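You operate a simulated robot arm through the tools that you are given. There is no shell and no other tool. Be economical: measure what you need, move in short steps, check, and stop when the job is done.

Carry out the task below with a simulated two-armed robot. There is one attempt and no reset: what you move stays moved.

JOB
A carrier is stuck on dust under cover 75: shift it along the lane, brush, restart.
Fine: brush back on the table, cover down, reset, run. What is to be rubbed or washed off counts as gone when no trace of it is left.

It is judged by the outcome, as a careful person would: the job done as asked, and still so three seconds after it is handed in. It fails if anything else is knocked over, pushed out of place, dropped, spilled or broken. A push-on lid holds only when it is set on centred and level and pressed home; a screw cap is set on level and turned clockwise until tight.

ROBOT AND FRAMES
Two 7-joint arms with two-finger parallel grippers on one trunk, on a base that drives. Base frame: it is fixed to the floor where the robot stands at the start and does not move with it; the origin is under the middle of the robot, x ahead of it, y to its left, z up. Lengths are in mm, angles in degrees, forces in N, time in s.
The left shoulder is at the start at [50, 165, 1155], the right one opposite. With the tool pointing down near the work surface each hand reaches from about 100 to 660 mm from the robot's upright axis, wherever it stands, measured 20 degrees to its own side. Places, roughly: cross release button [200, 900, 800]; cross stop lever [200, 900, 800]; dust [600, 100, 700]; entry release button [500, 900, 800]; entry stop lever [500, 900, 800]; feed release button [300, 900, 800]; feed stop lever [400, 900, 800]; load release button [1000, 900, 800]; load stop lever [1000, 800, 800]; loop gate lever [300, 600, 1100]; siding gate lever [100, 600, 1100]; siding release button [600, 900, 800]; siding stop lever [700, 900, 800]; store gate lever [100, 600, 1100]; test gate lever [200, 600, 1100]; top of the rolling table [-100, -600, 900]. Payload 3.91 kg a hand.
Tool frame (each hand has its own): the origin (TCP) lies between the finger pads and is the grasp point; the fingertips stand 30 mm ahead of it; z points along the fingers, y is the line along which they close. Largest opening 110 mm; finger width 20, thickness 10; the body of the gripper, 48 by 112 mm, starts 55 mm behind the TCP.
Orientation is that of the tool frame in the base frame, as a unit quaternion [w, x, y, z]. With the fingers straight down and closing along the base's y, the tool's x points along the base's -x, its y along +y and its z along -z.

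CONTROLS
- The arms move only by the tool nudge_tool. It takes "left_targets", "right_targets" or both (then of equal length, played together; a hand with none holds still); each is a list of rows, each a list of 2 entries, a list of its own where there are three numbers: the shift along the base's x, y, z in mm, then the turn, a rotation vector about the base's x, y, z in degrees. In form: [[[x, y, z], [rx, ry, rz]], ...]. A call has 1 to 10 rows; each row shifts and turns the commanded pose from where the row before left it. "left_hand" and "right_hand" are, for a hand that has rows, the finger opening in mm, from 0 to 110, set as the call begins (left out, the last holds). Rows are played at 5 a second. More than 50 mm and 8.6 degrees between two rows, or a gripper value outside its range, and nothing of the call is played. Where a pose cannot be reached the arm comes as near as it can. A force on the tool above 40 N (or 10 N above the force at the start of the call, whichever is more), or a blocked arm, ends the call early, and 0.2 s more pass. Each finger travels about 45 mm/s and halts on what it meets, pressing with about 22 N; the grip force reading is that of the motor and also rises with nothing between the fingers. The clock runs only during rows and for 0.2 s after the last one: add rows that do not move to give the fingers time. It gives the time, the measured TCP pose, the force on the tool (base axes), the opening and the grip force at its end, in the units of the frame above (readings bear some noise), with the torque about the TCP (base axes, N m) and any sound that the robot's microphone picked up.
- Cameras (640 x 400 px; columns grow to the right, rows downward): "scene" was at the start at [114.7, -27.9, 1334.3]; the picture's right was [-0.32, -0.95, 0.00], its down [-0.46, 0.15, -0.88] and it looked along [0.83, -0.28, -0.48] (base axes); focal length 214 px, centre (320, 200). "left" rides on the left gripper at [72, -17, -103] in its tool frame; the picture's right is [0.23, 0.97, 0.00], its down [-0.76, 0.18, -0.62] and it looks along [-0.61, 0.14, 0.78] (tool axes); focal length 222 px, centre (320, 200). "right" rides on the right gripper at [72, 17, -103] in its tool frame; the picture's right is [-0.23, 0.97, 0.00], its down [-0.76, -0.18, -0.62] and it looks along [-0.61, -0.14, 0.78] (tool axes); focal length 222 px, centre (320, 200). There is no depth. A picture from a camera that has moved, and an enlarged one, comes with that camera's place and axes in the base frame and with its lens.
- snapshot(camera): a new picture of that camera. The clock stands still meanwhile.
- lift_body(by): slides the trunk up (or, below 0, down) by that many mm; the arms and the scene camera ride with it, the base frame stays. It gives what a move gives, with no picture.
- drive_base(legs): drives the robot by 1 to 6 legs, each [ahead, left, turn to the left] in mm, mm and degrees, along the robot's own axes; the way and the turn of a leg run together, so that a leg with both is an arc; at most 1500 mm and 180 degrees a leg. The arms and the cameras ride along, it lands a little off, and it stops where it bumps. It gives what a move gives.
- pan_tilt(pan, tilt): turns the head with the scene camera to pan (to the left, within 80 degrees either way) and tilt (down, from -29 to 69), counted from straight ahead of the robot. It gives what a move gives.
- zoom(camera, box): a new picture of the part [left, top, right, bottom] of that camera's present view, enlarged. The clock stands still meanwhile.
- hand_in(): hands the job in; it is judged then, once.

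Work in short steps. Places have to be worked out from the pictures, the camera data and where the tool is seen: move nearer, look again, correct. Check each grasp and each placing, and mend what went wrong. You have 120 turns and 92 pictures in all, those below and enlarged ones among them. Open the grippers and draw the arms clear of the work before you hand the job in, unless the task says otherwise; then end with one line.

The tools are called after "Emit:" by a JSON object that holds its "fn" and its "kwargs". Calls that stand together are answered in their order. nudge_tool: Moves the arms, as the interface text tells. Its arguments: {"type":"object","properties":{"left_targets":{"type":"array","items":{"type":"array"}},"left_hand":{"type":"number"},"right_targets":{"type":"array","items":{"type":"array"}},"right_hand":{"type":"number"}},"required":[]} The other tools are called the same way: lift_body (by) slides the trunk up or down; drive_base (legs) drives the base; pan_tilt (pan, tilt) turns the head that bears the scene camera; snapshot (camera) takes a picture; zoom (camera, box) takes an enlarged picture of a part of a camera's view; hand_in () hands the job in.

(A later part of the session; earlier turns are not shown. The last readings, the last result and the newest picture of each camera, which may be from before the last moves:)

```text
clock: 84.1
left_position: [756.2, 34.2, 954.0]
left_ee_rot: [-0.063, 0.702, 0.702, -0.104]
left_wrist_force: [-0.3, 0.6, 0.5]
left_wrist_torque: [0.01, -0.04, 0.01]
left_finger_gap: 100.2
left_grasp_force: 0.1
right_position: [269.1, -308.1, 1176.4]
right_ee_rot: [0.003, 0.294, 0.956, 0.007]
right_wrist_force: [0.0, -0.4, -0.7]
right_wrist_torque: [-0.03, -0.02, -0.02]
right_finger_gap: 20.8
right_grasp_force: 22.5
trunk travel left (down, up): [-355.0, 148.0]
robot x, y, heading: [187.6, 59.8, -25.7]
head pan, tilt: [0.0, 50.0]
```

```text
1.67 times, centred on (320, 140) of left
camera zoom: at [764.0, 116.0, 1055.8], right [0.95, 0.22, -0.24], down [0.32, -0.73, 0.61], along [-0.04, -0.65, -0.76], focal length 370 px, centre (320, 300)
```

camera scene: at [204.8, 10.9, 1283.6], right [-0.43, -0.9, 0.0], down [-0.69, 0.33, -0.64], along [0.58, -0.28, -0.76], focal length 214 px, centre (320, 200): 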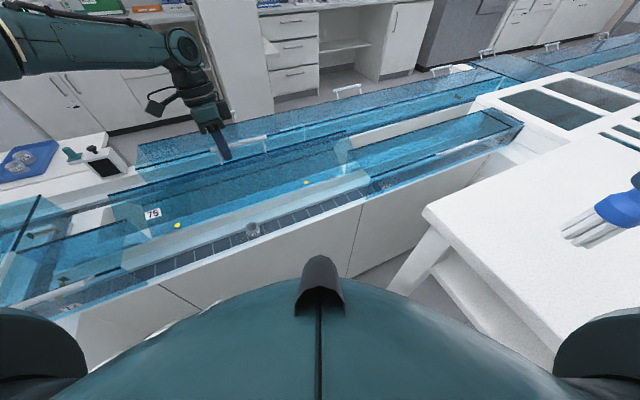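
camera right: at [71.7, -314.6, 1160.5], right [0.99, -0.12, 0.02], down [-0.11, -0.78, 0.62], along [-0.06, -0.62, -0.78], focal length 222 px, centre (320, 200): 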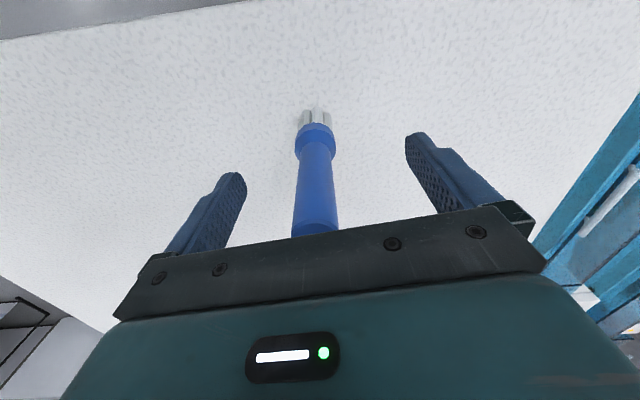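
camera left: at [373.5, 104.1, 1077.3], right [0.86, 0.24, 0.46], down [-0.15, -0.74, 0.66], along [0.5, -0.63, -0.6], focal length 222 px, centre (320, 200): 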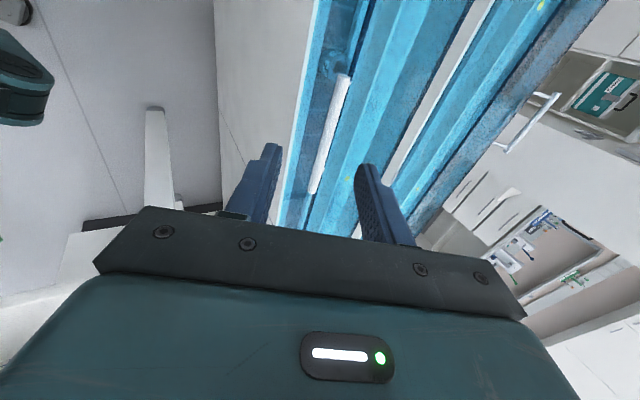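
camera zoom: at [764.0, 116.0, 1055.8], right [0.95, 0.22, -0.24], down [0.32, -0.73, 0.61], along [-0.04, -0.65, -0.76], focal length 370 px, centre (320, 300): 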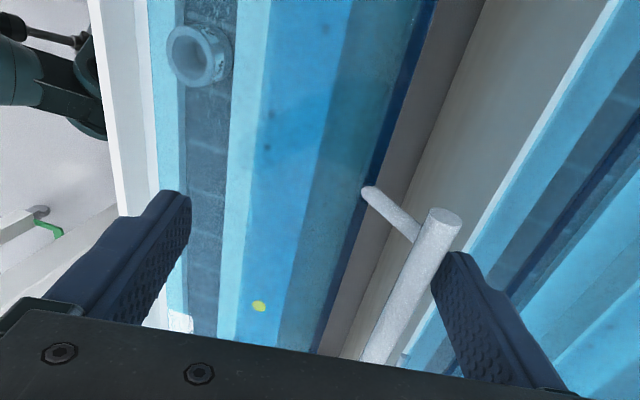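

The cover still leans on the far finger. I'll carry it on gently by driving 25 mm more in +x.

Emit:
{"fn": "drive_base", "kwargs": {"legs": [[22.5, 10.5, 0]]}}

Emit:
{"fn": "zoom", "kwargs": {"camera": "left", "box": [160, 20, 480, 260]}}

```text
clock: 84.9
left_position: [783.1, 35.7, 955.2]
left_ee_rot: [-0.063, 0.702, 0.702, -0.105]
left_wrist_force: [1.1, -0.2, -0.1]
left_wrist_torque: [0.0, 0.05, -0.02]
left_finger_gap: 100.1
left_grasp_force: 0.1
right_position: [294.4, -309.4, 1176.1]
right_ee_rot: [0.002, 0.294, 0.956, 0.007]
right_wrist_force: [-0.1, 0.2, 0.0]
right_wrist_torque: [-0.02, 0.01, -0.01]
right_finger_gap: 20.8
right_grasp_force: 22.0
trunk travel left (down, up): [-355.0, 148.0]
robot x, y, heading: [211.8, 56.3, -25.6]
head pan, tilt: [0.0, 50.0]
```

```text
1.67 times, centred on (320, 140) of left
camera zoom: at [789.1, 115.8, 1055.1], right [0.94, 0.22, -0.24], down [0.32, -0.72, 0.61], along [-0.04, -0.65, -0.76], focal length 370 px, centre (320, 300)
```

zoom: 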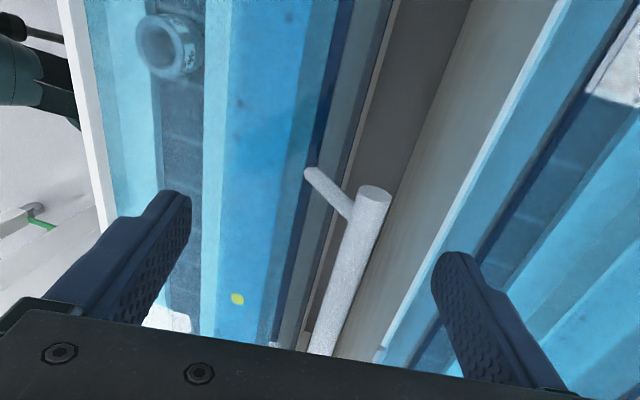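

The bar stayed behind, so the cover rests at its stop, open. I'll raise the left hand clear, back off, and look into the lane.

Emit:
{"fn": "nudge_tool", "kwargs": {"left_targets": [[[0, 0, 30], [0, 0, 0]], [[0, 0, 40], [0, 0, 0]], [[0, 0, 40], [0, 0, 0]], [[-30, 0, 30], [0, 0, 0]], [[-40, 0, 20], [0, 0, 0]], [[-40, 20, 0], [0, 0, 0]], [[-40, 20, 0], [0, 0, 0]]]}}

Emit:
{"fn": "drive_base", "kwargs": {"legs": [[-110, -50, 0]]}}

Emit:
{"fn": "snapshot", "kwargs": {"camera": "scene"}}

```text
clock: 86.5
left_position: [630.2, 77.1, 1116.8]
left_ee_rot: [-0.062, 0.702, 0.702, -0.105]
left_wrist_force: [0.5, -0.9, -1.1]
left_wrist_torque: [0.0, 0.0, 0.03]
left_finger_gap: 99.8
left_grasp_force: 0.0
right_position: [291.8, -308.5, 1177.1]
right_ee_rot: [0.002, 0.295, 0.956, 0.008]
right_wrist_force: [-0.4, -0.5, -1.3]
right_wrist_torque: [0.01, 0.01, 0.0]
right_finger_gap: 20.8
right_grasp_force: 21.9
trunk travel left (down, up): [-355.0, 148.0]
robot x, y, heading: [216.4, 54.3, -25.8]
head pan, tilt: [0.0, 50.0]
```

```text
clock: 87.8
left_position: [511.9, 76.8, 1116.6]
left_ee_rot: [-0.063, 0.702, 0.701, -0.104]
left_wrist_force: [0.3, -1.0, -0.9]
left_wrist_torque: [0.0, -0.03, 0.02]
left_finger_gap: 99.9
left_grasp_force: 0.1
right_position: [173.0, -308.1, 1177.0]
right_ee_rot: [0.003, 0.293, 0.956, 0.007]
right_wrist_force: [0.7, -0.7, -0.9]
right_wrist_torque: [0.0, -0.03, -0.03]
right_finger_gap: 21.0
right_grasp_force: 21.6
trunk travel left (down, up): [-355.0, 148.0]
robot x, y, heading: [93.3, 55.8, -25.8]
head pan, tilt: [0.0, 50.0]
```

```text
40 pictures are left
camera scene: at [187.2, 11.5, 1283.0], right [-0.43, -0.9, 0.0], down [-0.69, 0.33, -0.64], along [0.58, -0.28, -0.77], focal length 214 px, centre (320, 200)
```

scene: 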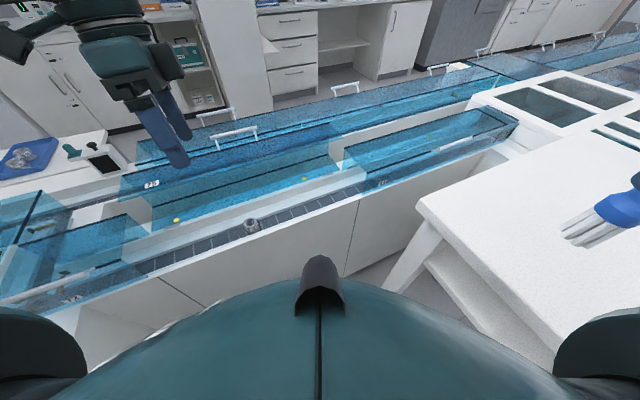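

The cover is open. I'll enlarge the carrier area to locate the carrier and dust.

Emit:
{"fn": "zoom", "kwargs": {"camera": "scene", "box": [160, 170, 340, 290]}}

Emit:
{"fn": "zoom", "kwargs": {"camera": "scene", "box": [220, 200, 290, 250]}}

```text
3.33 times, centred on (250, 230) of scene
camera zoom: at [187.2, 11.5, 1283.0], right [-0.43, -0.9, 0.0], down [-0.69, 0.33, -0.64], along [0.58, -0.28, -0.77], focal length 715 px, centre (553, 100)
```

zoom: 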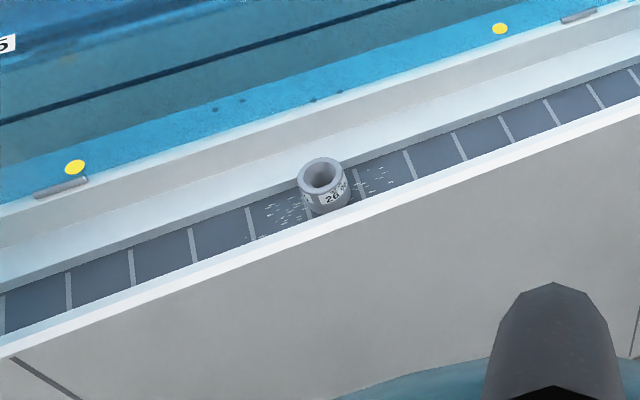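

```text
8.00 times, centred on (255, 225) of scene
camera zoom: at [187.2, 11.5, 1283.0], right [-0.43, -0.9, 0.0], down [-0.69, 0.33, -0.64], along [0.58, -0.28, -0.77], focal length 1716 px, centre (840, 0)
```

zoom: 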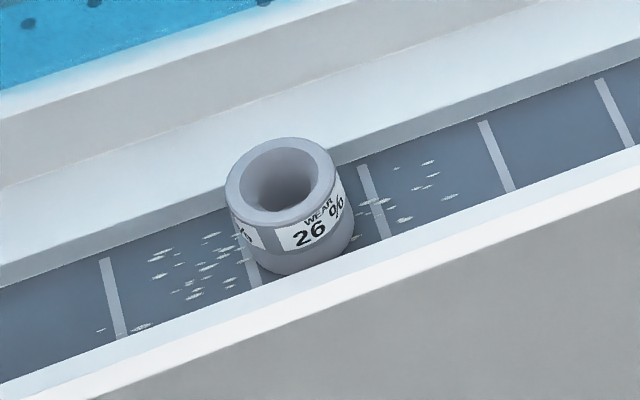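

The carrier (about Ø42, 47 tall) stands on the belt at [603, 42], belt z≈702, with dust on both sides over y≈-15…123. I'll level the left hand and yaw it so the fingers close along the lane, then go above the carrier.

Emit:
{"fn": "nudge_tool", "kwargs": {"left_targets": [[[0, 0, 0], [0, -6.7, 0]], [[0, 0, 0], [0, -6.7, 0]], [[0, 0, 0], [0, 0, 8.2]], [[0, 0, 0], [0, 0, 8.2]], [[0, 0, 0], [0, 0, 8.2]], [[0, 0, 0], [0, 0, 8.2]], [[0, 0, 0], [0, 0, 8.2]], [[0, 0, 0], [0, 0, 8.2]], [[0, 0, 0], [0, 0, 8.2]], [[0, 0, 0], [0, 0, 8.2]]]}}

Emit:
{"fn": "nudge_tool", "kwargs": {"left_targets": [[[20, 0, 0], [0, 0, 8.2]], [[20, 0, 0], [0, 0, 8.2]], [[20, 0, -10], [0, 0, 8]], [[10, -17, -40], [0, 0, 0]], [[10, -17, -40], [0, 0, 0]], [[10, 0, -40], [0, 0, 0]], [[0, 0, -40], [0, 0, 0]]]}}

Emit:
{"fn": "snapshot", "kwargs": {"camera": "left"}}

```text
clock: 90.0
left_position: [512.8, 78.0, 1116.6]
left_ee_rot: [0.029, 0.214, 0.976, -0.007]
left_wrist_force: [-0.7, 0.3, 0.8]
left_wrist_torque: [-0.01, 0.03, -0.03]
left_finger_gap: 100.0
left_grasp_force: 0.1
right_position: [173.1, -307.2, 1176.3]
right_ee_rot: [0.003, 0.294, 0.956, 0.007]
right_wrist_force: [-0.7, -0.6, -0.8]
right_wrist_torque: [-0.02, 0.0, 0.03]
right_finger_gap: 20.8
right_grasp_force: 22.0
trunk travel left (down, up): [-355.0, 148.0]
robot x, y, heading: [90.9, 56.1, -25.6]
head pan, tilt: [0.0, 50.0]
```

```text
clock: 91.6
left_position: [604.4, 42.4, 946.2]
left_ee_rot: [0.029, 0.004, 1.0, -0.002]
left_wrist_force: [-0.7, 0.3, 0.2]
left_wrist_torque: [0.0, 0.0, 0.03]
left_finger_gap: 99.9
left_grasp_force: 0.1
right_position: [175.1, -309.3, 1176.7]
right_ee_rot: [0.002, 0.294, 0.956, 0.007]
right_wrist_force: [0.1, -0.3, -1.2]
right_wrist_torque: [0.0, 0.03, 0.01]
right_finger_gap: 21.0
right_grasp_force: 22.0
trunk travel left (down, up): [-355.0, 148.0]
robot x, y, heading: [94.1, 55.4, -25.7]
head pan, tilt: [0.0, 50.0]
```

```text
37 pictures are left
camera left: at [524.6, 29.1, 1045.3], right [-0.22, 0.98, -0.02], down [0.72, 0.17, 0.67], along [0.65, 0.13, -0.75], focal length 222 px, centre (320, 200)
```

left: 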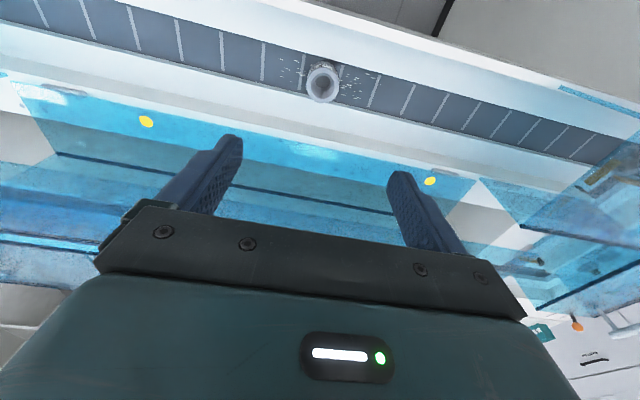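

The carrier is refined to [597, 43], top z≈757. I'll correct the small tilt and descend with the gap at 80.

Emit:
{"fn": "nudge_tool", "kwargs": {"left_targets": [[[-4, 1, -30], [0, 3.3, 0]], [[-3, 0, -40], [0, 0, 0]], [[0, 0, -40], [0, 0, 0]], [[0, 0, -40], [0, 0, 0]], [[0, 0, 0], [0, 0, 0]]], "left_hand": 80}}

Emit:
{"fn": "snapshot", "kwargs": {"camera": "left"}}

```text
clock: 92.8
left_position: [588.3, 72.2, 822.8]
left_ee_rot: [0.001, 0.004, 1.0, -0.003]
left_wrist_force: [-0.8, -0.1, 0.3]
left_wrist_torque: [0.0, 0.01, 0.05]
left_finger_gap: 80.0
left_grasp_force: 0.1
left hand out of reach, approached as far as the arm can: row 3, 4
right_position: [172.9, -307.3, 1176.9]
right_ee_rot: [0.002, 0.293, 0.956, 0.007]
right_wrist_force: [0.1, 0.0, -1.1]
right_wrist_torque: [0.01, 0.0, -0.02]
right_finger_gap: 21.1
right_grasp_force: 21.8
trunk travel left (down, up): [-355.0, 148.0]
robot x, y, heading: [93.6, 55.9, -25.6]
head pan, tilt: [0.0, 50.0]
```

```text
36 pictures are left
camera left: at [515.8, 57.8, 926.7], right [-0.22, 0.98, -0.01], down [0.76, 0.17, 0.62], along [0.61, 0.13, -0.78], focal length 222 px, centre (320, 200)
```

left: 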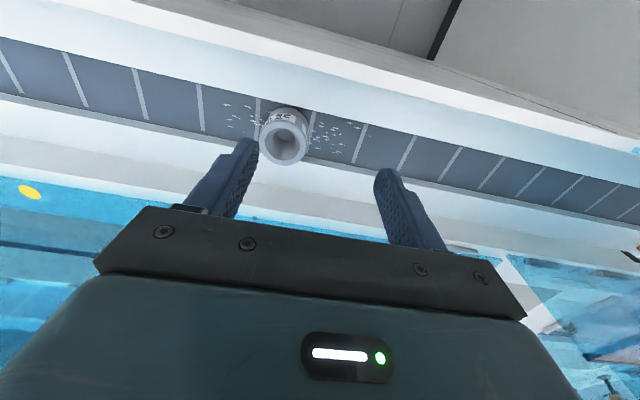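

The arm is at its low limit again, so the trunk should come down. I'll move the brush hand away from over the table, raise the left hand relative to the trunk, then lower the trunk by 150 mm.

Emit:
{"fn": "nudge_tool", "kwargs": {"left_targets": [[[3, 0, 30], [0, 0, 0]], [[3, -10, 35], [0, 0, 0]], [[3, -10, 35], [0, 0, 0]], [[0, -9, 20], [0, 0, 0]], [[0, 0, 0], [0, 0, 0]]], "right_targets": [[[15, 35, 0], [0, 0, 0]], [[15, 35, 0], [0, 0, 0]], [[15, 35, 0], [0, 0, 0]], [[15, 35, 0], [0, 0, 0]], [[0, 15, 0], [0, 0, 0]]]}}

Emit:
{"fn": "lift_body", "kwargs": {"by": -150}}

Emit:
{"fn": "snapshot", "kwargs": {"camera": "left"}}

```text
clock: 94.0
left_position: [596.7, 42.8, 947.0]
left_ee_rot: [0.0, 0.005, 1.0, -0.002]
left_wrist_force: [-0.3, 0.1, -0.3]
left_wrist_torque: [0.01, 0.01, 0.0]
left_finger_gap: 80.0
left_grasp_force: 0.1
right_position: [234.0, -152.6, 1175.7]
right_ee_rot: [0.002, 0.294, 0.956, 0.008]
right_wrist_force: [0.0, 1.4, -0.4]
right_wrist_torque: [0.01, -0.01, 0.03]
right_finger_gap: 20.9
right_grasp_force: 22.3
trunk travel left (down, up): [-355.0, 148.0]
robot x, y, heading: [92.6, 55.4, -25.5]
head pan, tilt: [0.0, 50.0]
```

```text
clock: 95.7
left_position: [597.5, 42.4, 795.6]
left_ee_rot: [0.001, 0.004, 1.0, -0.003]
left_wrist_force: [-0.5, -0.3, 0.1]
left_wrist_torque: [0.02, 0.02, -0.03]
left_finger_gap: 80.0
left_grasp_force: 0.1
right_position: [235.3, -153.0, 1025.1]
right_ee_rot: [0.002, 0.294, 0.956, 0.008]
right_wrist_force: [-0.1, -0.5, -0.8]
right_wrist_torque: [0.02, -0.03, 0.0]
right_finger_gap: 21.0
right_grasp_force: 22.0
trunk travel left (down, up): [-205.0, 298.0]
robot x, y, heading: [90.6, 54.5, -25.8]
head pan, tilt: [0.0, 50.0]
```

```text
35 pictures are left
camera left: at [523.3, 28.9, 899.7], right [-0.22, 0.98, 0.0], down [0.76, 0.17, 0.62], along [0.61, 0.13, -0.78], focal length 222 px, centre (320, 200)
```

left: 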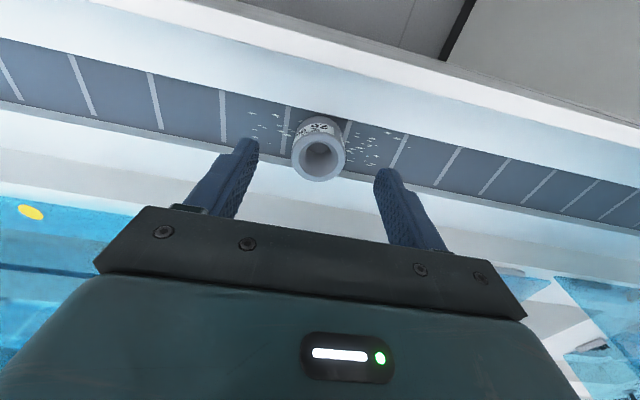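

Carrier confirmed at [598, 43]. I'll descend to TCP z≈752 and close on it.

Emit:
{"fn": "nudge_tool", "kwargs": {"left_targets": [[[0, 1, -22], [0, 0, 0]], [[0, 0, -21], [0, 0, 0]], [[0, 0, 0], [0, 0, 0]]]}}

Emit:
{"fn": "nudge_tool", "kwargs": {"left_targets": [[[0, 0, 0], [0, 0, 0]], [[0, 0, 0], [0, 0, 0]], [[0, 0, 0], [0, 0, 0]], [[0, 0, 0], [0, 0, 0]]], "left_hand": 36}}

Emit:
{"fn": "zoom", "kwargs": {"camera": "left", "box": [160, 40, 480, 240]}}

```text
clock: 96.5
left_position: [597.2, 45.3, 752.2]
left_ee_rot: [0.001, 0.004, 1.0, -0.001]
left_wrist_force: [-0.1, 0.0, -0.3]
left_wrist_torque: [0.01, -0.02, 0.01]
left_finger_gap: 79.8
left_grasp_force: 0.1
right_position: [234.6, -153.7, 1025.6]
right_ee_rot: [0.002, 0.293, 0.956, 0.008]
right_wrist_force: [0.0, -0.5, -0.1]
right_wrist_torque: [0.0, 0.0, 0.0]
right_finger_gap: 20.9
right_grasp_force: 22.3
trunk travel left (down, up): [-205.0, 298.0]
robot x, y, heading: [93.8, 56.9, -25.6]
head pan, tilt: [0.0, 50.0]
```

```text
clock: 97.5
left_position: [596.4, 44.8, 753.0]
left_ee_rot: [0.001, 0.004, 1.0, -0.002]
left_wrist_force: [0.0, 0.0, 0.7]
left_wrist_torque: [0.0, -0.01, -0.03]
left_finger_gap: 39.1
left_grasp_force: 21.9
right_position: [235.2, -153.3, 1023.6]
right_ee_rot: [0.002, 0.294, 0.956, 0.008]
right_wrist_force: [-0.1, 0.1, -0.6]
right_wrist_torque: [0.01, 0.03, -0.02]
right_finger_gap: 20.8
right_grasp_force: 21.9
trunk travel left (down, up): [-205.0, 298.0]
robot x, y, heading: [91.2, 56.6, -25.9]
head pan, tilt: [0.0, 50.0]
```

```text
2.00 times, centred on (320, 140) of left
camera zoom: at [524.0, 30.4, 856.1], right [-0.22, 0.98, 0.0], down [0.76, 0.17, 0.62], along [0.61, 0.13, -0.78], focal length 444 px, centre (320, 320)
```

zoom: 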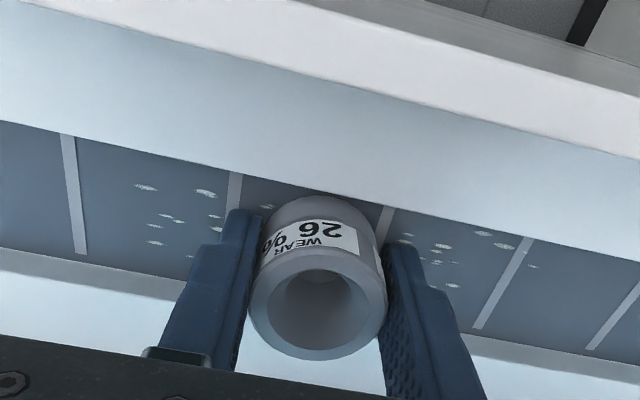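

Gripped (39 mm). I'll lift 3 mm and move it 140 mm along the lane to y≈-95, then set it down.

Emit:
{"fn": "nudge_tool", "kwargs": {"left_targets": [[[0, 0, 3], [0, 0, 0]], [[0, -30, 0], [0, 0, 0]], [[0, -30, 0], [0, 0, 0]], [[0, -30, 0], [0, 0, 0]], [[0, -30, 0], [0, 0, 0]], [[0, -20, 0], [0, 0, 0]], [[0, 0, 0], [0, 0, 0]]]}}

Emit:
{"fn": "zoom", "kwargs": {"camera": "left", "box": [160, 40, 480, 240]}}

```text
clock: 99.1
left_position: [582.4, -4.9, 787.6]
left_ee_rot: [0.001, 0.004, 1.0, -0.002]
left_wrist_force: [0.2, 0.4, -0.8]
left_wrist_torque: [-0.01, -0.03, -0.03]
left_finger_gap: 39.2
left_grasp_force: 22.2
left hand out of reach, approached as far as the arm can: row 3, 4, 5, 6
right_position: [235.1, -153.0, 1025.7]
right_ee_rot: [0.002, 0.294, 0.956, 0.007]
right_wrist_force: [-0.3, 0.6, -0.1]
right_wrist_torque: [0.01, -0.01, 0.03]
right_finger_gap: 20.8
right_grasp_force: 22.2
trunk travel left (down, up): [-205.0, 298.0]
robot x, y, heading: [96.3, 57.4, -25.6]
head pan, tilt: [0.0, 50.0]
```

```text
2.00 times, centred on (320, 140) of left
camera zoom: at [508.5, -18.8, 891.1], right [-0.22, 0.98, 0.0], down [0.76, 0.17, 0.62], along [0.61, 0.13, -0.78], focal length 444 px, centre (320, 320)
```

zoom: 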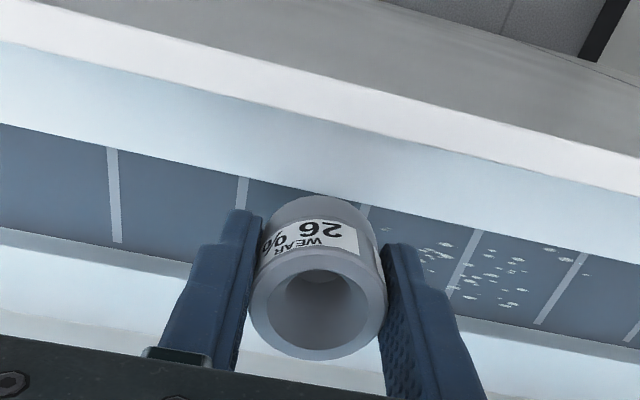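

The arm hit its inward limit, with the carrier held clear at z≈788. I'll raise it a little, turn the base 12° further right, then re-level and place it.

Emit:
{"fn": "nudge_tool", "kwargs": {"left_targets": [[[0, 0, 30], [0, 0, 0]], [[0, 0, 30], [0, 0, 0]], [[0, 0, 0], [0, 0, 0]]]}}

Emit:
{"fn": "drive_base", "kwargs": {"legs": [[0, 0, -12]]}}

Emit:
{"fn": "nudge_tool", "kwargs": {"left_targets": [[[10, 3, 0], [0, 0, 6]], [[10, 3, 0], [0, 0, 6]], [[0, 0, 0], [0, 0, 0]]]}}

```text
clock: 99.9
left_position: [583.7, -4.3, 846.1]
left_ee_rot: [0.001, 0.004, 1.0, -0.001]
left_wrist_force: [0.3, 0.4, -0.3]
left_wrist_torque: [0.02, -0.01, 0.0]
left_finger_gap: 39.3
left_grasp_force: 21.9
right_position: [235.3, -152.7, 1025.8]
right_ee_rot: [0.003, 0.295, 0.956, 0.007]
right_wrist_force: [0.6, 0.3, -0.5]
right_wrist_torque: [-0.02, 0.01, 0.03]
right_finger_gap: 20.8
right_grasp_force: 22.3
trunk travel left (down, up): [-205.0, 298.0]
robot x, y, heading: [90.4, 61.0, -25.8]
head pan, tilt: [0.0, 50.0]
```

```text
clock: 101.1
left_position: [560.9, -103.5, 847.0]
left_ee_rot: [0.0, 0.106, 0.994, -0.001]
left_wrist_force: [0.5, 0.0, -0.9]
left_wrist_torque: [0.03, 0.02, -0.04]
left_finger_gap: 38.9
left_grasp_force: 21.7
right_position: [189.8, -177.5, 1026.1]
right_ee_rot: [0.003, 0.391, 0.92, 0.008]
right_wrist_force: [-0.4, -0.3, 0.7]
right_wrist_torque: [-0.01, 0.06, -0.02]
right_finger_gap: 20.9
right_grasp_force: 22.0
trunk travel left (down, up): [-205.0, 298.0]
robot x, y, heading: [87.9, 57.6, -37.4]
head pan, tilt: [0.0, 50.0]
```

```text
clock: 101.9
left_position: [583.4, -97.3, 845.1]
left_ee_rot: [0.001, 0.001, 1.0, -0.002]
left_wrist_force: [0.0, -0.8, 0.4]
left_wrist_torque: [-0.04, -0.02, -0.01]
left_finger_gap: 39.3
left_grasp_force: 21.6
right_position: [189.9, -177.8, 1026.3]
right_ee_rot: [0.003, 0.39, 0.921, 0.007]
right_wrist_force: [0.1, -0.3, -0.4]
right_wrist_torque: [0.02, 0.0, 0.01]
right_finger_gap: 20.9
right_grasp_force: 22.4
trunk travel left (down, up): [-205.0, 298.0]
robot x, y, heading: [95.3, 58.7, -37.4]
head pan, tilt: [0.0, 50.0]
```

Positioned at y≈-97. I'll move to x=597 and lower to the original height (z≈753).

Emit:
{"fn": "nudge_tool", "kwargs": {"left_targets": [[[13.3, 0, 0], [0, 0, 0]], [[0, 0, -30], [0, 0, 0]], [[0, 0, -30], [0, 0, 0]], [[0, 0, -25], [0, 0, 0]], [[0, 0, 0], [0, 0, 0]]]}}

Emit:
{"fn": "nudge_tool", "kwargs": {"left_targets": [[[0, 0, -4], [0, 0, 0]], [[0, 0, -2], [0, 0, 0]], [[0, 0, 0], [0, 0, 0]]]}}

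Emit:
{"fn": "zoom", "kwargs": {"camera": "left", "box": [160, 40, 480, 240]}}

```text
clock: 103.1
left_position: [594.0, -92.7, 763.6]
left_ee_rot: [0.001, 0.002, 1.0, -0.003]
left_wrist_force: [-1.2, -0.5, -1.4]
left_wrist_torque: [0.02, 0.02, 0.01]
left_finger_gap: 39.1
left_grasp_force: 21.4
left hand out of reach, approached as far as the arm can: row 4
right_position: [189.9, -177.2, 1026.2]
right_ee_rot: [0.003, 0.39, 0.921, 0.007]
right_wrist_force: [-0.4, -0.6, -0.6]
right_wrist_torque: [0.01, -0.03, 0.01]
right_finger_gap: 20.8
right_grasp_force: 22.4
trunk travel left (down, up): [-205.0, 298.0]
robot x, y, heading: [92.0, 57.3, -37.4]
head pan, tilt: [0.0, 50.0]
```

```text
clock: 103.9
left_position: [593.6, -89.2, 758.9]
left_ee_rot: [0.001, 0.002, 1.0, -0.003]
left_wrist_force: [-0.7, -0.4, -1.0]
left_wrist_torque: [-0.02, 0.0, 0.01]
left_finger_gap: 39.2
left_grasp_force: 22.1
right_position: [189.3, -177.5, 1026.0]
right_ee_rot: [0.003, 0.389, 0.921, 0.007]
right_wrist_force: [0.6, 0.0, -0.4]
right_wrist_torque: [0.03, 0.04, 0.0]
right_finger_gap: 21.3
right_grasp_force: 22.1
trunk travel left (down, up): [-205.0, 298.0]
robot x, y, heading: [92.6, 58.2, -37.5]
head pan, tilt: [0.0, 50.0]
```

```text
2.00 times, centred on (320, 140) of left
camera zoom: at [520.8, -103.6, 862.6], right [-0.22, 0.97, -0.01], down [0.76, 0.18, 0.62], along [0.61, 0.14, -0.78], focal length 444 px, centre (320, 320)
```

zoom: 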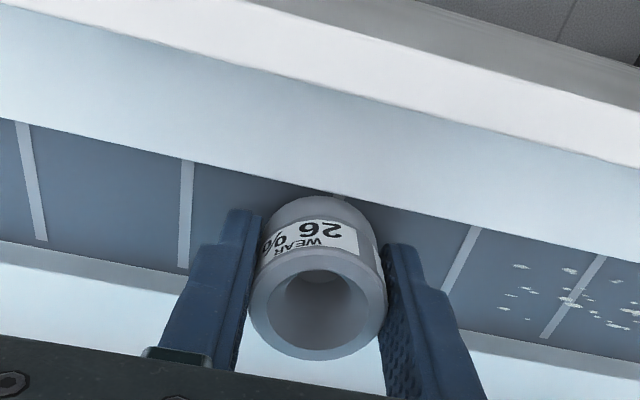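

About 6 mm still to go, so I'll set it down by lowering the trunk, then release.

Emit:
{"fn": "nudge_tool", "kwargs": {"left_targets": [[[3, -3, 0], [0, 0, 0]], [[0, 0, 0], [0, 0, 0]]]}}

Emit:
{"fn": "lift_body", "kwargs": {"by": -5}}

```text
clock: 104.5
left_position: [597.7, -89.3, 760.2]
left_ee_rot: [0.001, 0.002, 1.0, -0.003]
left_wrist_force: [0.0, -0.4, -0.8]
left_wrist_torque: [0.0, -0.03, 0.02]
left_finger_gap: 39.1
left_grasp_force: 22.2
left hand out of reach, approached as far as the arm can: row 1
right_position: [189.7, -176.7, 1026.6]
right_ee_rot: [0.003, 0.39, 0.921, 0.007]
right_wrist_force: [-0.5, 1.0, -0.6]
right_wrist_torque: [-0.03, 0.0, 0.02]
right_finger_gap: 20.8
right_grasp_force: 22.3
trunk travel left (down, up): [-205.0, 298.0]
robot x, y, heading: [94.0, 58.4, -37.6]
head pan, tilt: [0.0, 50.0]
```

```text
clock: 105.0
left_position: [596.6, -90.3, 756.2]
left_ee_rot: [0.001, 0.002, 1.0, -0.004]
left_wrist_force: [-0.8, -0.1, -0.7]
left_wrist_torque: [0.01, 0.02, 0.02]
left_finger_gap: 39.3
left_grasp_force: 21.6
right_position: [189.2, -176.6, 1019.7]
right_ee_rot: [0.003, 0.391, 0.921, 0.008]
right_wrist_force: [0.7, -0.6, -0.8]
right_wrist_torque: [-0.02, 0.01, -0.02]
right_finger_gap: 20.9
right_grasp_force: 22.2
trunk travel left (down, up): [-200.0, 303.0]
robot x, y, heading: [92.3, 56.3, -37.3]
head pan, tilt: [0.0, 50.0]
```

Another 3 mm brings it to the original height.

Emit:
{"fn": "lift_body", "kwargs": {"by": -3}}

Emit:
{"fn": "nudge_tool", "kwargs": {"left_targets": [[[0, 0, 0], [0, 0, 0]], [[0, 0, 0], [0, 0, 0]], [[0, 0, 0], [0, 0, 0]]], "left_hand": 70}}

Emit:
{"fn": "nudge_tool", "kwargs": {"left_targets": [[[0, 0, 20], [0, 0, 0]], [[0, 0, 40], [0, 0, 0]], [[0, 0, 40], [0, 0, 0]], [[0, 10, 40], [0, 0, 0]], [[0, 30, 40], [0, 0, 0]], [[-20, 30, 30], [0, 0, 0]], [[-30, 30, 20], [0, 0, 0]], [[-40, 20, 20], [0, 0, 0]]]}}

Emit:
{"fn": "snapshot", "kwargs": {"camera": "left"}}

```text
clock: 105.5
left_position: [596.2, -90.0, 753.6]
left_ee_rot: [0.001, 0.002, 1.0, -0.003]
left_wrist_force: [0.4, 0.0, 0.0]
left_wrist_torque: [0.03, -0.04, 0.01]
left_finger_gap: 39.2
left_grasp_force: 22.0
right_position: [189.3, -178.4, 1017.9]
right_ee_rot: [0.003, 0.39, 0.921, 0.008]
right_wrist_force: [-0.8, -0.6, -0.8]
right_wrist_torque: [-0.01, 0.03, 0.05]
right_finger_gap: 20.8
right_grasp_force: 21.8
trunk travel left (down, up): [-197.0, 306.0]
robot x, y, heading: [94.3, 53.1, -37.0]
head pan, tilt: [0.0, 50.0]
```

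```text
clock: 106.3
left_position: [597.5, -89.8, 752.4]
left_ee_rot: [0.001, 0.001, 1.0, -0.002]
left_wrist_force: [0.5, 0.1, 0.3]
left_wrist_torque: [0.01, 0.02, 0.02]
left_finger_gap: 70.0
left_grasp_force: 0.1
right_position: [189.4, -178.6, 1017.7]
right_ee_rot: [0.002, 0.39, 0.921, 0.007]
right_wrist_force: [-1.2, 0.6, -0.8]
right_wrist_torque: [-0.01, 0.03, 0.01]
right_finger_gap: 20.7
right_grasp_force: 21.9
trunk travel left (down, up): [-197.0, 306.0]
robot x, y, heading: [94.9, 56.8, -37.3]
head pan, tilt: [0.0, 50.0]
```

```text
clock: 108.2
left_position: [507.6, 31.8, 1004.7]
left_ee_rot: [0.0, 0.002, 1.0, -0.002]
left_wrist_force: [-0.6, -0.3, 0.3]
left_wrist_torque: [0.03, 0.02, 0.0]
left_finger_gap: 69.8
left_grasp_force: 0.0
right_position: [188.7, -177.0, 1017.5]
right_ee_rot: [0.003, 0.389, 0.921, 0.007]
right_wrist_force: [0.3, -0.5, -0.3]
right_wrist_torque: [-0.02, 0.01, -0.01]
right_finger_gap: 20.9
right_grasp_force: 21.8
trunk travel left (down, up): [-197.0, 306.0]
robot x, y, heading: [93.3, 58.8, -37.3]
head pan, tilt: [0.0, 50.0]
```

```text
31 pictures are left
camera left: at [433.8, 18.2, 1108.7], right [-0.22, 0.97, -0.01], down [0.76, 0.18, 0.62], along [0.61, 0.14, -0.78], focal length 222 px, centre (320, 200)
```

left: 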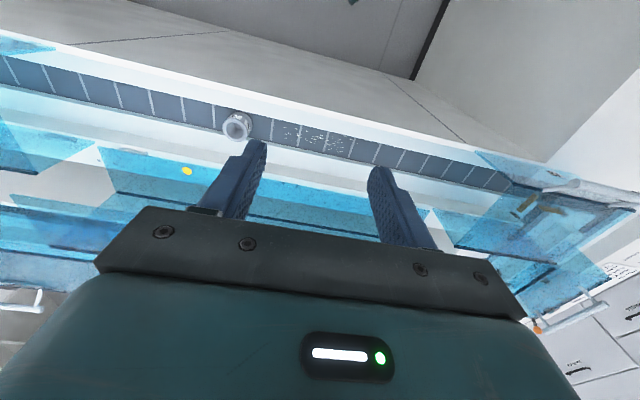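

The carrier stands clear of the dust. I'll enlarge this to measure the dust extent.

Emit:
{"fn": "zoom", "kwargs": {"camera": "left", "box": [220, 90, 380, 190]}}

```text
4.00 times, centred on (300, 140) of left
camera zoom: at [433.8, 18.2, 1108.7], right [-0.22, 0.97, -0.01], down [0.76, 0.18, 0.62], along [0.61, 0.14, -0.78], focal length 888 px, centre (400, 440)
```

zoom: 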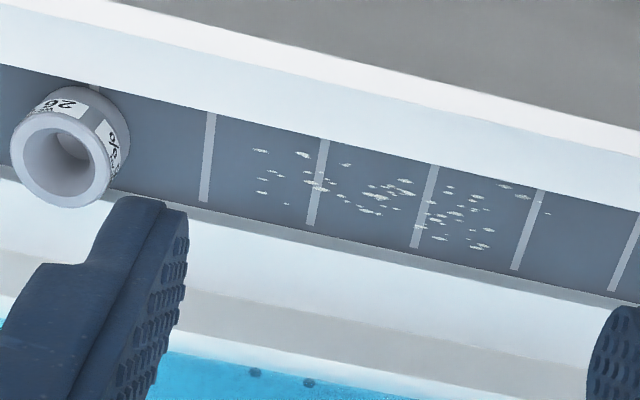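

Dust spans about x 580–622, y -12…128 (belt z≈706). For the right hand I need the robot turned left, so I'll tuck the left hand up and in, then rotate to a heading of about +28°.

Emit:
{"fn": "nudge_tool", "kwargs": {"left_targets": [[[-25, 0, 30], [0, 0, 0]], [[-25, 0, 30], [0, 0, 0]], [[-25, 0, 30], [0, 0, 0]], [[-25, 0, 30], [0, 0, 0]], [[-20, 0, 20], [0, 0, 0]]]}}

Emit:
{"fn": "drive_base", "kwargs": {"legs": [[0, 0, 65]]}}

Emit:
{"fn": "snapshot", "kwargs": {"camera": "scene"}}

```text
clock: 109.3
left_position: [383.3, 30.6, 1143.4]
left_ee_rot: [0.001, 0.002, 1.0, -0.003]
left_wrist_force: [0.3, 0.2, 0.4]
left_wrist_torque: [-0.01, 0.01, 0.0]
left_finger_gap: 70.0
left_grasp_force: 0.1
right_position: [189.4, -177.6, 1017.8]
right_ee_rot: [0.003, 0.39, 0.921, 0.007]
right_wrist_force: [0.2, -0.2, -0.7]
right_wrist_torque: [-0.02, 0.01, -0.02]
right_finger_gap: 20.8
right_grasp_force: 21.8
trunk travel left (down, up): [-197.0, 306.0]
robot x, y, heading: [89.5, 55.8, -37.4]
head pan, tilt: [0.0, 50.0]
```

```text
clock: 112.6
left_position: [243.2, 308.8, 1143.7]
left_ee_rot: [0.003, -0.528, 0.849, -0.002]
left_wrist_force: [0.2, 0.2, -0.3]
left_wrist_torque: [0.01, -0.01, -0.01]
left_finger_gap: 70.1
left_grasp_force: 0.0
right_position: [344.7, 40.2, 1018.8]
right_ee_rot: [-0.002, -0.158, 0.987, 0.008]
right_wrist_force: [0.8, 0.4, -0.6]
right_wrist_torque: [0.02, 0.0, 0.01]
right_finger_gap: 21.1
right_grasp_force: 21.8
trunk travel left (down, up): [-197.0, 306.0]
robot x, y, heading: [92.7, 54.2, 26.3]
head pan, tilt: [0.0, 50.0]
```

```text
29 pictures are left
camera scene: at [187.4, 105.2, 1124.9], right [0.45, -0.89, 0.0], down [-0.69, -0.34, -0.64], along [0.57, 0.29, -0.77], focal length 214 px, centre (320, 200)
```

scene: 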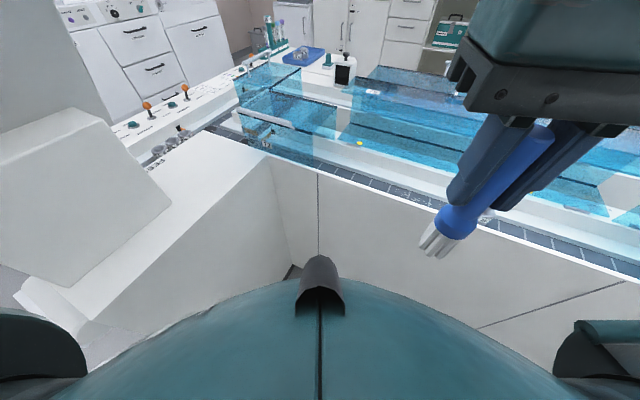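

Clear view of the lane. I'll move the brush over the -y end of the dust at [597, -30].

Emit:
{"fn": "nudge_tool", "kwargs": {"right_targets": [[[42, -12, 0], [0, 0, 0]], [[42, -12, 0], [0, 0, 0]], [[42, -12, -10], [0, 0, 0]], [[42, -12, -30], [0, 0, 0]], [[42, -11, -25], [0, 0, 0]], [[42, -11, -25], [0, 0, 0]], [[0, 0, 0], [0, 0, 0]]]}}

Emit:
{"fn": "snapshot", "kwargs": {"camera": "right"}}

Emit:
{"fn": "zoom", "kwargs": {"camera": "scene", "box": [320, 120, 640, 320]}}

```text
refused: row 4 steps farther than a row can; nothing moved
```

```text
28 pictures are left
camera right: at [271.6, 32.8, 1120.6], right [-0.09, 1.0, 0.01], down [0.78, 0.06, 0.62], along [0.62, 0.07, -0.78], focal length 222 px, centre (320, 200)
```

right: 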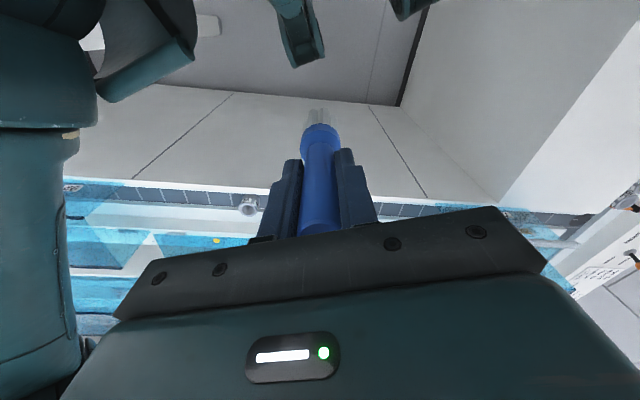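

```text
2.00 times, centred on (480, 220) of scene
camera zoom: at [187.4, 105.2, 1124.9], right [0.45, -0.89, 0.0], down [-0.69, -0.34, -0.64], along [0.57, 0.29, -0.77], focal length 429 px, centre (0, 160)
```

zoom: 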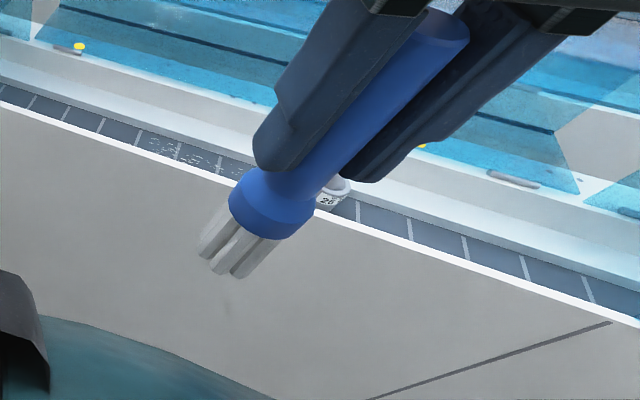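

Refused again because of row size. I'll repeat with smaller rows.

Emit:
{"fn": "nudge_tool", "kwargs": {"right_targets": [[[42, -12, 0], [0, 0, 0]], [[42, -12, 0], [0, 0, 0]], [[42, -12, -5], [0, 0, 0]], [[42, -12, -15], [0, 0, 0]], [[42, -11, -20], [0, 0, 0]], [[42, -11, -20], [0, 0, 0]], [[0, 0, -25], [0, 0, 0]], [[0, 0, 0], [0, 0, 0]]]}}

Emit:
{"fn": "snapshot", "kwargs": {"camera": "right"}}

Emit:
{"fn": "snapshot", "kwargs": {"camera": "scene"}}

```text
clock: 114.4
left_position: [243.2, 307.6, 1140.8]
left_ee_rot: [0.002, -0.528, 0.849, -0.003]
left_wrist_force: [0.0, -0.2, -0.3]
left_wrist_torque: [-0.03, 0.01, 0.03]
left_finger_gap: 69.9
left_grasp_force: 0.0
right_position: [597.8, -29.5, 932.2]
right_ee_rot: [-0.001, -0.157, 0.988, 0.007]
right_wrist_force: [0.1, 0.0, -1.2]
right_wrist_torque: [-0.01, -0.01, 0.03]
right_finger_gap: 21.2
right_grasp_force: 21.4
trunk travel left (down, up): [-197.0, 306.0]
robot x, y, heading: [94.7, 55.4, 26.8]
head pan, tilt: [0.0, 50.0]
```

```text
26 pictures are left
camera right: at [523.9, -37.2, 1035.0], right [-0.09, 1.0, 0.01], down [0.78, 0.06, 0.62], along [0.62, 0.06, -0.78], focal length 222 px, centre (320, 200)
```

right: 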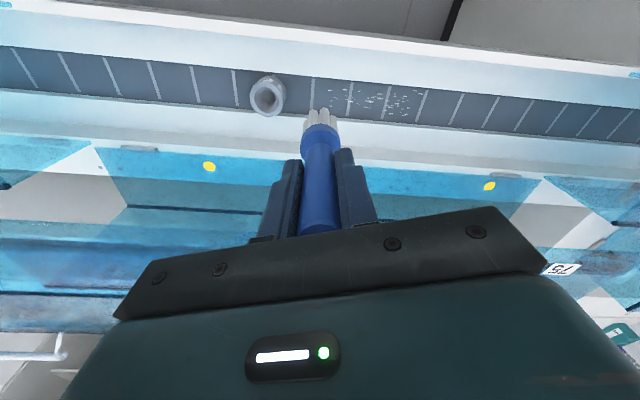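

```text
25 pictures are left
camera scene: at [187.4, 105.2, 1124.9], right [0.45, -0.89, 0.0], down [-0.69, -0.34, -0.64], along [0.57, 0.29, -0.77], focal length 214 px, centre (320, 200)
```

scene: 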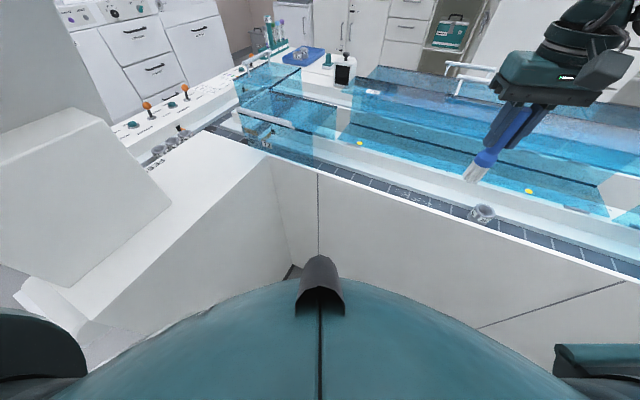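

Brush is above the clean stretch between carrier and dust. I'll descend to just above the belt, then feel for contact.

Emit:
{"fn": "nudge_tool", "kwargs": {"right_targets": [[[0, 0, -35], [0, 0, 0]], [[0, 0, -35], [0, 0, 0]], [[0, 0, -35], [0, 0, 0]], [[0, 0, 0], [0, 0, 0]]]}}

Emit:
{"fn": "nudge_tool", "kwargs": {"right_targets": [[[0, 0, -4], [0, 0, 0]], [[0, 0, -4], [0, 0, 0]], [[0, 0, -4], [0, 0, 0]], [[0, 0, 0], [0, 0, 0]]]}}

```text
clock: 115.4
left_position: [245.1, 309.3, 1142.8]
left_ee_rot: [0.002, -0.528, 0.849, -0.002]
left_wrist_force: [0.2, 0.3, -0.3]
left_wrist_torque: [0.03, 0.01, 0.0]
left_finger_gap: 70.1
left_grasp_force: 0.1
right_position: [600.1, -29.4, 829.3]
right_ee_rot: [-0.002, -0.157, 0.988, 0.008]
right_wrist_force: [0.0, -1.0, 0.4]
right_wrist_torque: [0.0, -0.02, 0.01]
right_finger_gap: 20.9
right_grasp_force: 21.8
trunk travel left (down, up): [-197.0, 306.0]
robot x, y, heading: [92.7, 52.8, 26.7]
head pan, tilt: [0.0, 50.0]
```

```text
clock: 116.4
left_position: [242.4, 309.3, 1141.7]
left_ee_rot: [0.002, -0.529, 0.849, -0.003]
left_wrist_force: [0.2, -0.5, -0.4]
left_wrist_torque: [0.0, 0.02, -0.01]
left_finger_gap: 69.9
left_grasp_force: 0.1
right_position: [598.9, -29.0, 817.8]
right_ee_rot: [0.001, -0.157, 0.988, 0.008]
right_wrist_force: [1.3, 2.1, 18.6]
right_wrist_torque: [-0.08, -0.2, -0.01]
right_finger_gap: 20.8
right_grasp_force: 22.0
trunk travel left (down, up): [-197.0, 306.0]
robot x, y, heading: [94.7, 58.9, 26.4]
head pan, tilt: [0.0, 50.0]
```

Contact at z≈818 with 18 N. I'll ease up 1 mm and sweep +y along the lane at x≈598.

Emit:
{"fn": "nudge_tool", "kwargs": {"right_targets": [[[0, 0, 1.5], [0, 0, 0]], [[0, 20, 0], [0, 0, 0]], [[0, 20, 0], [0, 0, 0]], [[0, 20, 0], [0, 0, 0]], [[0, 20, 0], [0, 0, 0]], [[0, 20, 0], [0, 0, 0]], [[0, 20, 0], [0, 0, 0]], [[0, 20, 0], [0, 0, 0]], [[0, 20, 0], [0, 0, 0]], [[0, 15, 0], [0, 0, 0]]]}}

Emit:
{"fn": "zoom", "kwargs": {"camera": "scene", "box": [380, 130, 540, 250]}}

```text
clock: 118.6
left_position: [244.4, 308.1, 1142.6]
left_ee_rot: [0.003, -0.528, 0.849, -0.003]
left_wrist_force: [-0.2, 0.2, -0.2]
left_wrist_torque: [-0.02, 0.02, 0.01]
left_finger_gap: 70.1
left_grasp_force: 0.1
right_position: [596.8, 145.9, 818.9]
right_ee_rot: [-0.002, -0.158, 0.987, 0.008]
right_wrist_force: [0.0, -0.6, 1.5]
right_wrist_torque: [-0.1, 0.05, -0.01]
right_finger_gap: 21.0
right_grasp_force: 22.3
trunk travel left (down, up): [-197.0, 306.0]
robot x, y, heading: [96.4, 56.7, 26.8]
head pan, tilt: [0.0, 50.0]
```

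```text
3.33 times, centred on (460, 190) of scene
camera zoom: at [187.2, 105.3, 1124.9], right [0.45, -0.89, 0.0], down [-0.69, -0.34, -0.64], along [0.58, 0.29, -0.77], focal length 715 px, centre (-147, 233)
```

zoom: 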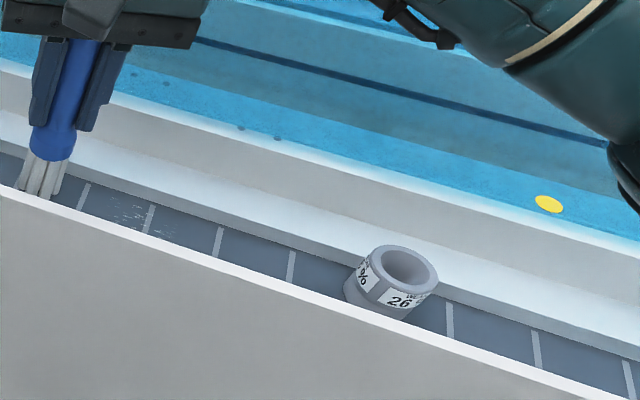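

Most dust is gone in the first part. I'll press 1.5 mm lower and sweep back at x≈607.

Emit:
{"fn": "nudge_tool", "kwargs": {"right_targets": [[[10, 0, -1.5], [0, 0, 0]], [[0, -20, 0], [0, 0, 0]], [[0, -20, 0], [0, 0, 0]], [[0, -20, 0], [0, 0, 0]], [[0, -20, 0], [0, 0, 0]], [[0, -20, 0], [0, 0, 0]], [[0, -20, 0], [0, 0, 0]], [[0, -20, 0], [0, 0, 0]], [[0, -20, 0], [0, 0, 0]], [[0, -15, 0], [0, 0, 0]]]}}

Emit:
{"fn": "nudge_tool", "kwargs": {"right_targets": [[[-19, 0, 0], [0, 0, 0]], [[0, 20, 0], [0, 0, 0]], [[0, 20, 0], [0, 0, 0]], [[0, 20, 0], [0, 0, 0]], [[0, 20, 0], [0, 0, 0]], [[0, 20, 0], [0, 0, 0]], [[0, 20, 0], [0, 0, 0]], [[0, 20, 0], [0, 0, 0]], [[0, 20, 0], [0, 0, 0]], [[0, 15, 0], [0, 0, 0]]]}}

Emit:
{"fn": "zoom", "kwargs": {"camera": "scene", "box": [380, 130, 540, 250]}}

```text
clock: 120.8
left_position: [242.7, 309.6, 1142.7]
left_ee_rot: [0.002, -0.528, 0.849, -0.003]
left_wrist_force: [0.2, 0.0, 0.7]
left_wrist_torque: [-0.02, 0.01, -0.01]
left_finger_gap: 69.9
left_grasp_force: 0.0
right_position: [605.0, -30.8, 816.3]
right_ee_rot: [-0.002, -0.157, 0.988, 0.007]
right_wrist_force: [-10.4, 5.3, 8.2]
right_wrist_torque: [0.42, 0.73, 0.08]
right_finger_gap: 21.1
right_grasp_force: 22.0
trunk travel left (down, up): [-197.0, 306.0]
robot x, y, heading: [91.0, 58.2, 26.6]
head pan, tilt: [0.0, 50.0]
```

```text
clock: 123.0
left_position: [242.7, 307.9, 1143.3]
left_ee_rot: [0.002, -0.528, 0.849, -0.002]
left_wrist_force: [-0.2, 0.5, -0.6]
left_wrist_torque: [-0.01, 0.03, -0.02]
left_finger_gap: 70.0
left_grasp_force: 0.0
right_position: [589.7, 145.1, 816.1]
right_ee_rot: [0.0, -0.156, 0.988, 0.008]
right_wrist_force: [1.8, -6.0, 15.1]
right_wrist_torque: [-0.8, -0.18, -0.04]
right_finger_gap: 21.0
right_grasp_force: 22.0
trunk travel left (down, up): [-197.0, 306.0]
robot x, y, heading: [95.4, 58.4, 26.5]
head pan, tilt: [0.0, 50.0]
```

```text
3.33 times, centred on (460, 190) of scene
camera zoom: at [186.3, 104.6, 1125.2], right [0.45, -0.89, 0.0], down [-0.68, -0.34, -0.64], along [0.58, 0.29, -0.77], focal length 715 px, centre (-147, 233)
```

zoom: 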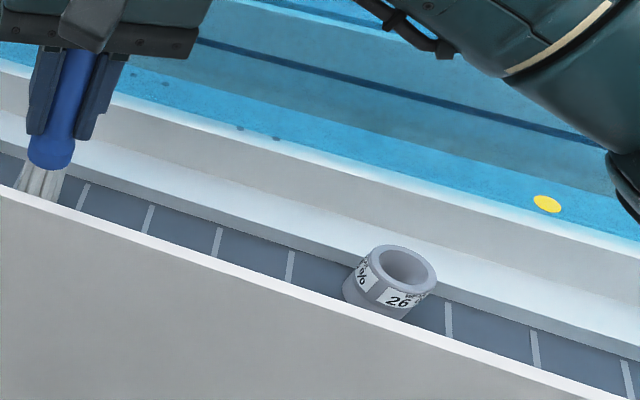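

It looks clean from here. One more pass close to the near wall and a final centre pass, then lift and inspect from above.

Emit:
{"fn": "nudge_tool", "kwargs": {"right_targets": [[[-7, 8, 0], [0, 0, 0]], [[0, -22, 0], [0, 0, 0]], [[0, -22, 0], [0, 0, 0]], [[0, -22, 0], [0, 0, 0]], [[0, -22, 0], [0, 0, 0]], [[0, -22, 0], [0, 0, 0]], [[0, -22, 0], [0, 0, 0]], [[0, -22, 0], [0, 0, 0]], [[0, -22, 0], [0, 0, 0]], [[0, -5, 0], [0, 0, 0]]]}}

Emit:
{"fn": "nudge_tool", "kwargs": {"right_targets": [[[15, 0, 0], [0, 0, 0]], [[0, 22, 0], [0, 0, 0]], [[0, 22, 0], [0, 0, 0]], [[0, 22, 0], [0, 0, 0]], [[0, 22, 0], [0, 0, 0]], [[0, 22, 0], [0, 0, 0]], [[0, 22, 0], [0, 0, 0]], [[0, 22, 0], [0, 0, 0]], [[0, 22, 0], [0, 0, 0]]]}}

Emit:
{"fn": "nudge_tool", "kwargs": {"right_targets": [[[0, 0, 20], [0, 0, 0]], [[0, 0, 40], [0, 0, 0]], [[0, 0, 45], [0, 0, 0]], [[0, -40, 20], [0, 0, 0]], [[-20, -40, 10], [0, 0, 0]], [[-40, -20, 10], [0, 0, 0]], [[-40, 0, 10], [0, 0, 0]], [[-40, 0, 10], [0, 0, 0]]]}}

Emit:
{"fn": "snapshot", "kwargs": {"camera": "right"}}

```text
clock: 125.2
left_position: [244.9, 307.5, 1142.7]
left_ee_rot: [0.003, -0.529, 0.849, -0.003]
left_wrist_force: [-0.1, 0.1, -0.2]
left_wrist_torque: [0.03, -0.01, -0.03]
left_finger_gap: 70.2
left_grasp_force: 0.0
right_position: [581.3, -29.0, 815.0]
right_ee_rot: [0.0, -0.157, 0.988, 0.008]
right_wrist_force: [-0.1, 1.4, -0.1]
right_wrist_torque: [0.03, 0.03, -0.03]
right_finger_gap: 20.9
right_grasp_force: 21.8
trunk travel left (down, up): [-197.0, 306.0]
robot x, y, heading: [94.1, 57.8, 26.6]
head pan, tilt: [0.0, 50.0]
```

```text
clock: 127.2
left_position: [244.2, 309.4, 1142.2]
left_ee_rot: [0.002, -0.529, 0.849, -0.002]
left_wrist_force: [0.0, 0.7, 0.0]
left_wrist_torque: [-0.02, 0.01, -0.01]
left_finger_gap: 70.1
left_grasp_force: 0.0
right_position: [595.9, 148.8, 815.3]
right_ee_rot: [-0.002, -0.157, 0.988, 0.008]
right_wrist_force: [-0.1, 0.2, -1.4]
right_wrist_torque: [-0.02, 0.04, 0.0]
right_finger_gap: 20.9
right_grasp_force: 21.7
trunk travel left (down, up): [-197.0, 306.0]
robot x, y, heading: [94.7, 53.2, 26.3]
head pan, tilt: [0.0, 50.0]
```

```text
clock: 129.0
left_position: [243.9, 307.8, 1141.5]
left_ee_rot: [0.003, -0.528, 0.849, -0.002]
left_wrist_force: [0.6, 0.1, 0.3]
left_wrist_torque: [0.0, -0.02, -0.01]
left_finger_gap: 70.2
left_grasp_force: 0.0
right_position: [458.5, 47.6, 977.3]
right_ee_rot: [-0.001, -0.157, 0.988, 0.008]
right_wrist_force: [-0.4, 0.4, -0.7]
right_wrist_torque: [0.02, 0.01, -0.04]
right_finger_gap: 20.9
right_grasp_force: 22.0
trunk travel left (down, up): [-197.0, 306.0]
robot x, y, heading: [89.9, 60.0, 26.5]
head pan, tilt: [0.0, 50.0]
```

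```text
22 pictures are left
camera right: at [384.2, 39.9, 1080.8], right [-0.08, 1.0, 0.01], down [0.78, 0.06, 0.62], along [0.62, 0.06, -0.78], focal length 222 px, centre (320, 200)
```

right: 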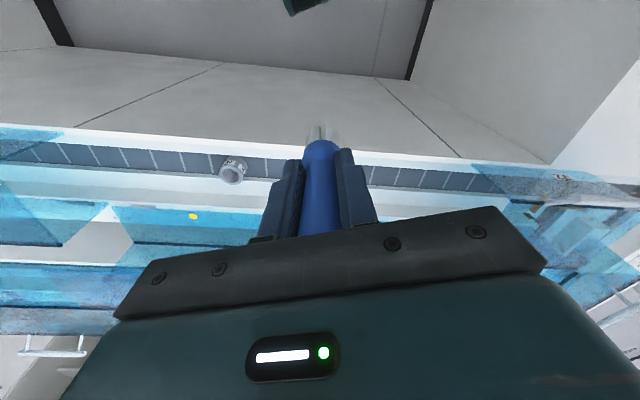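

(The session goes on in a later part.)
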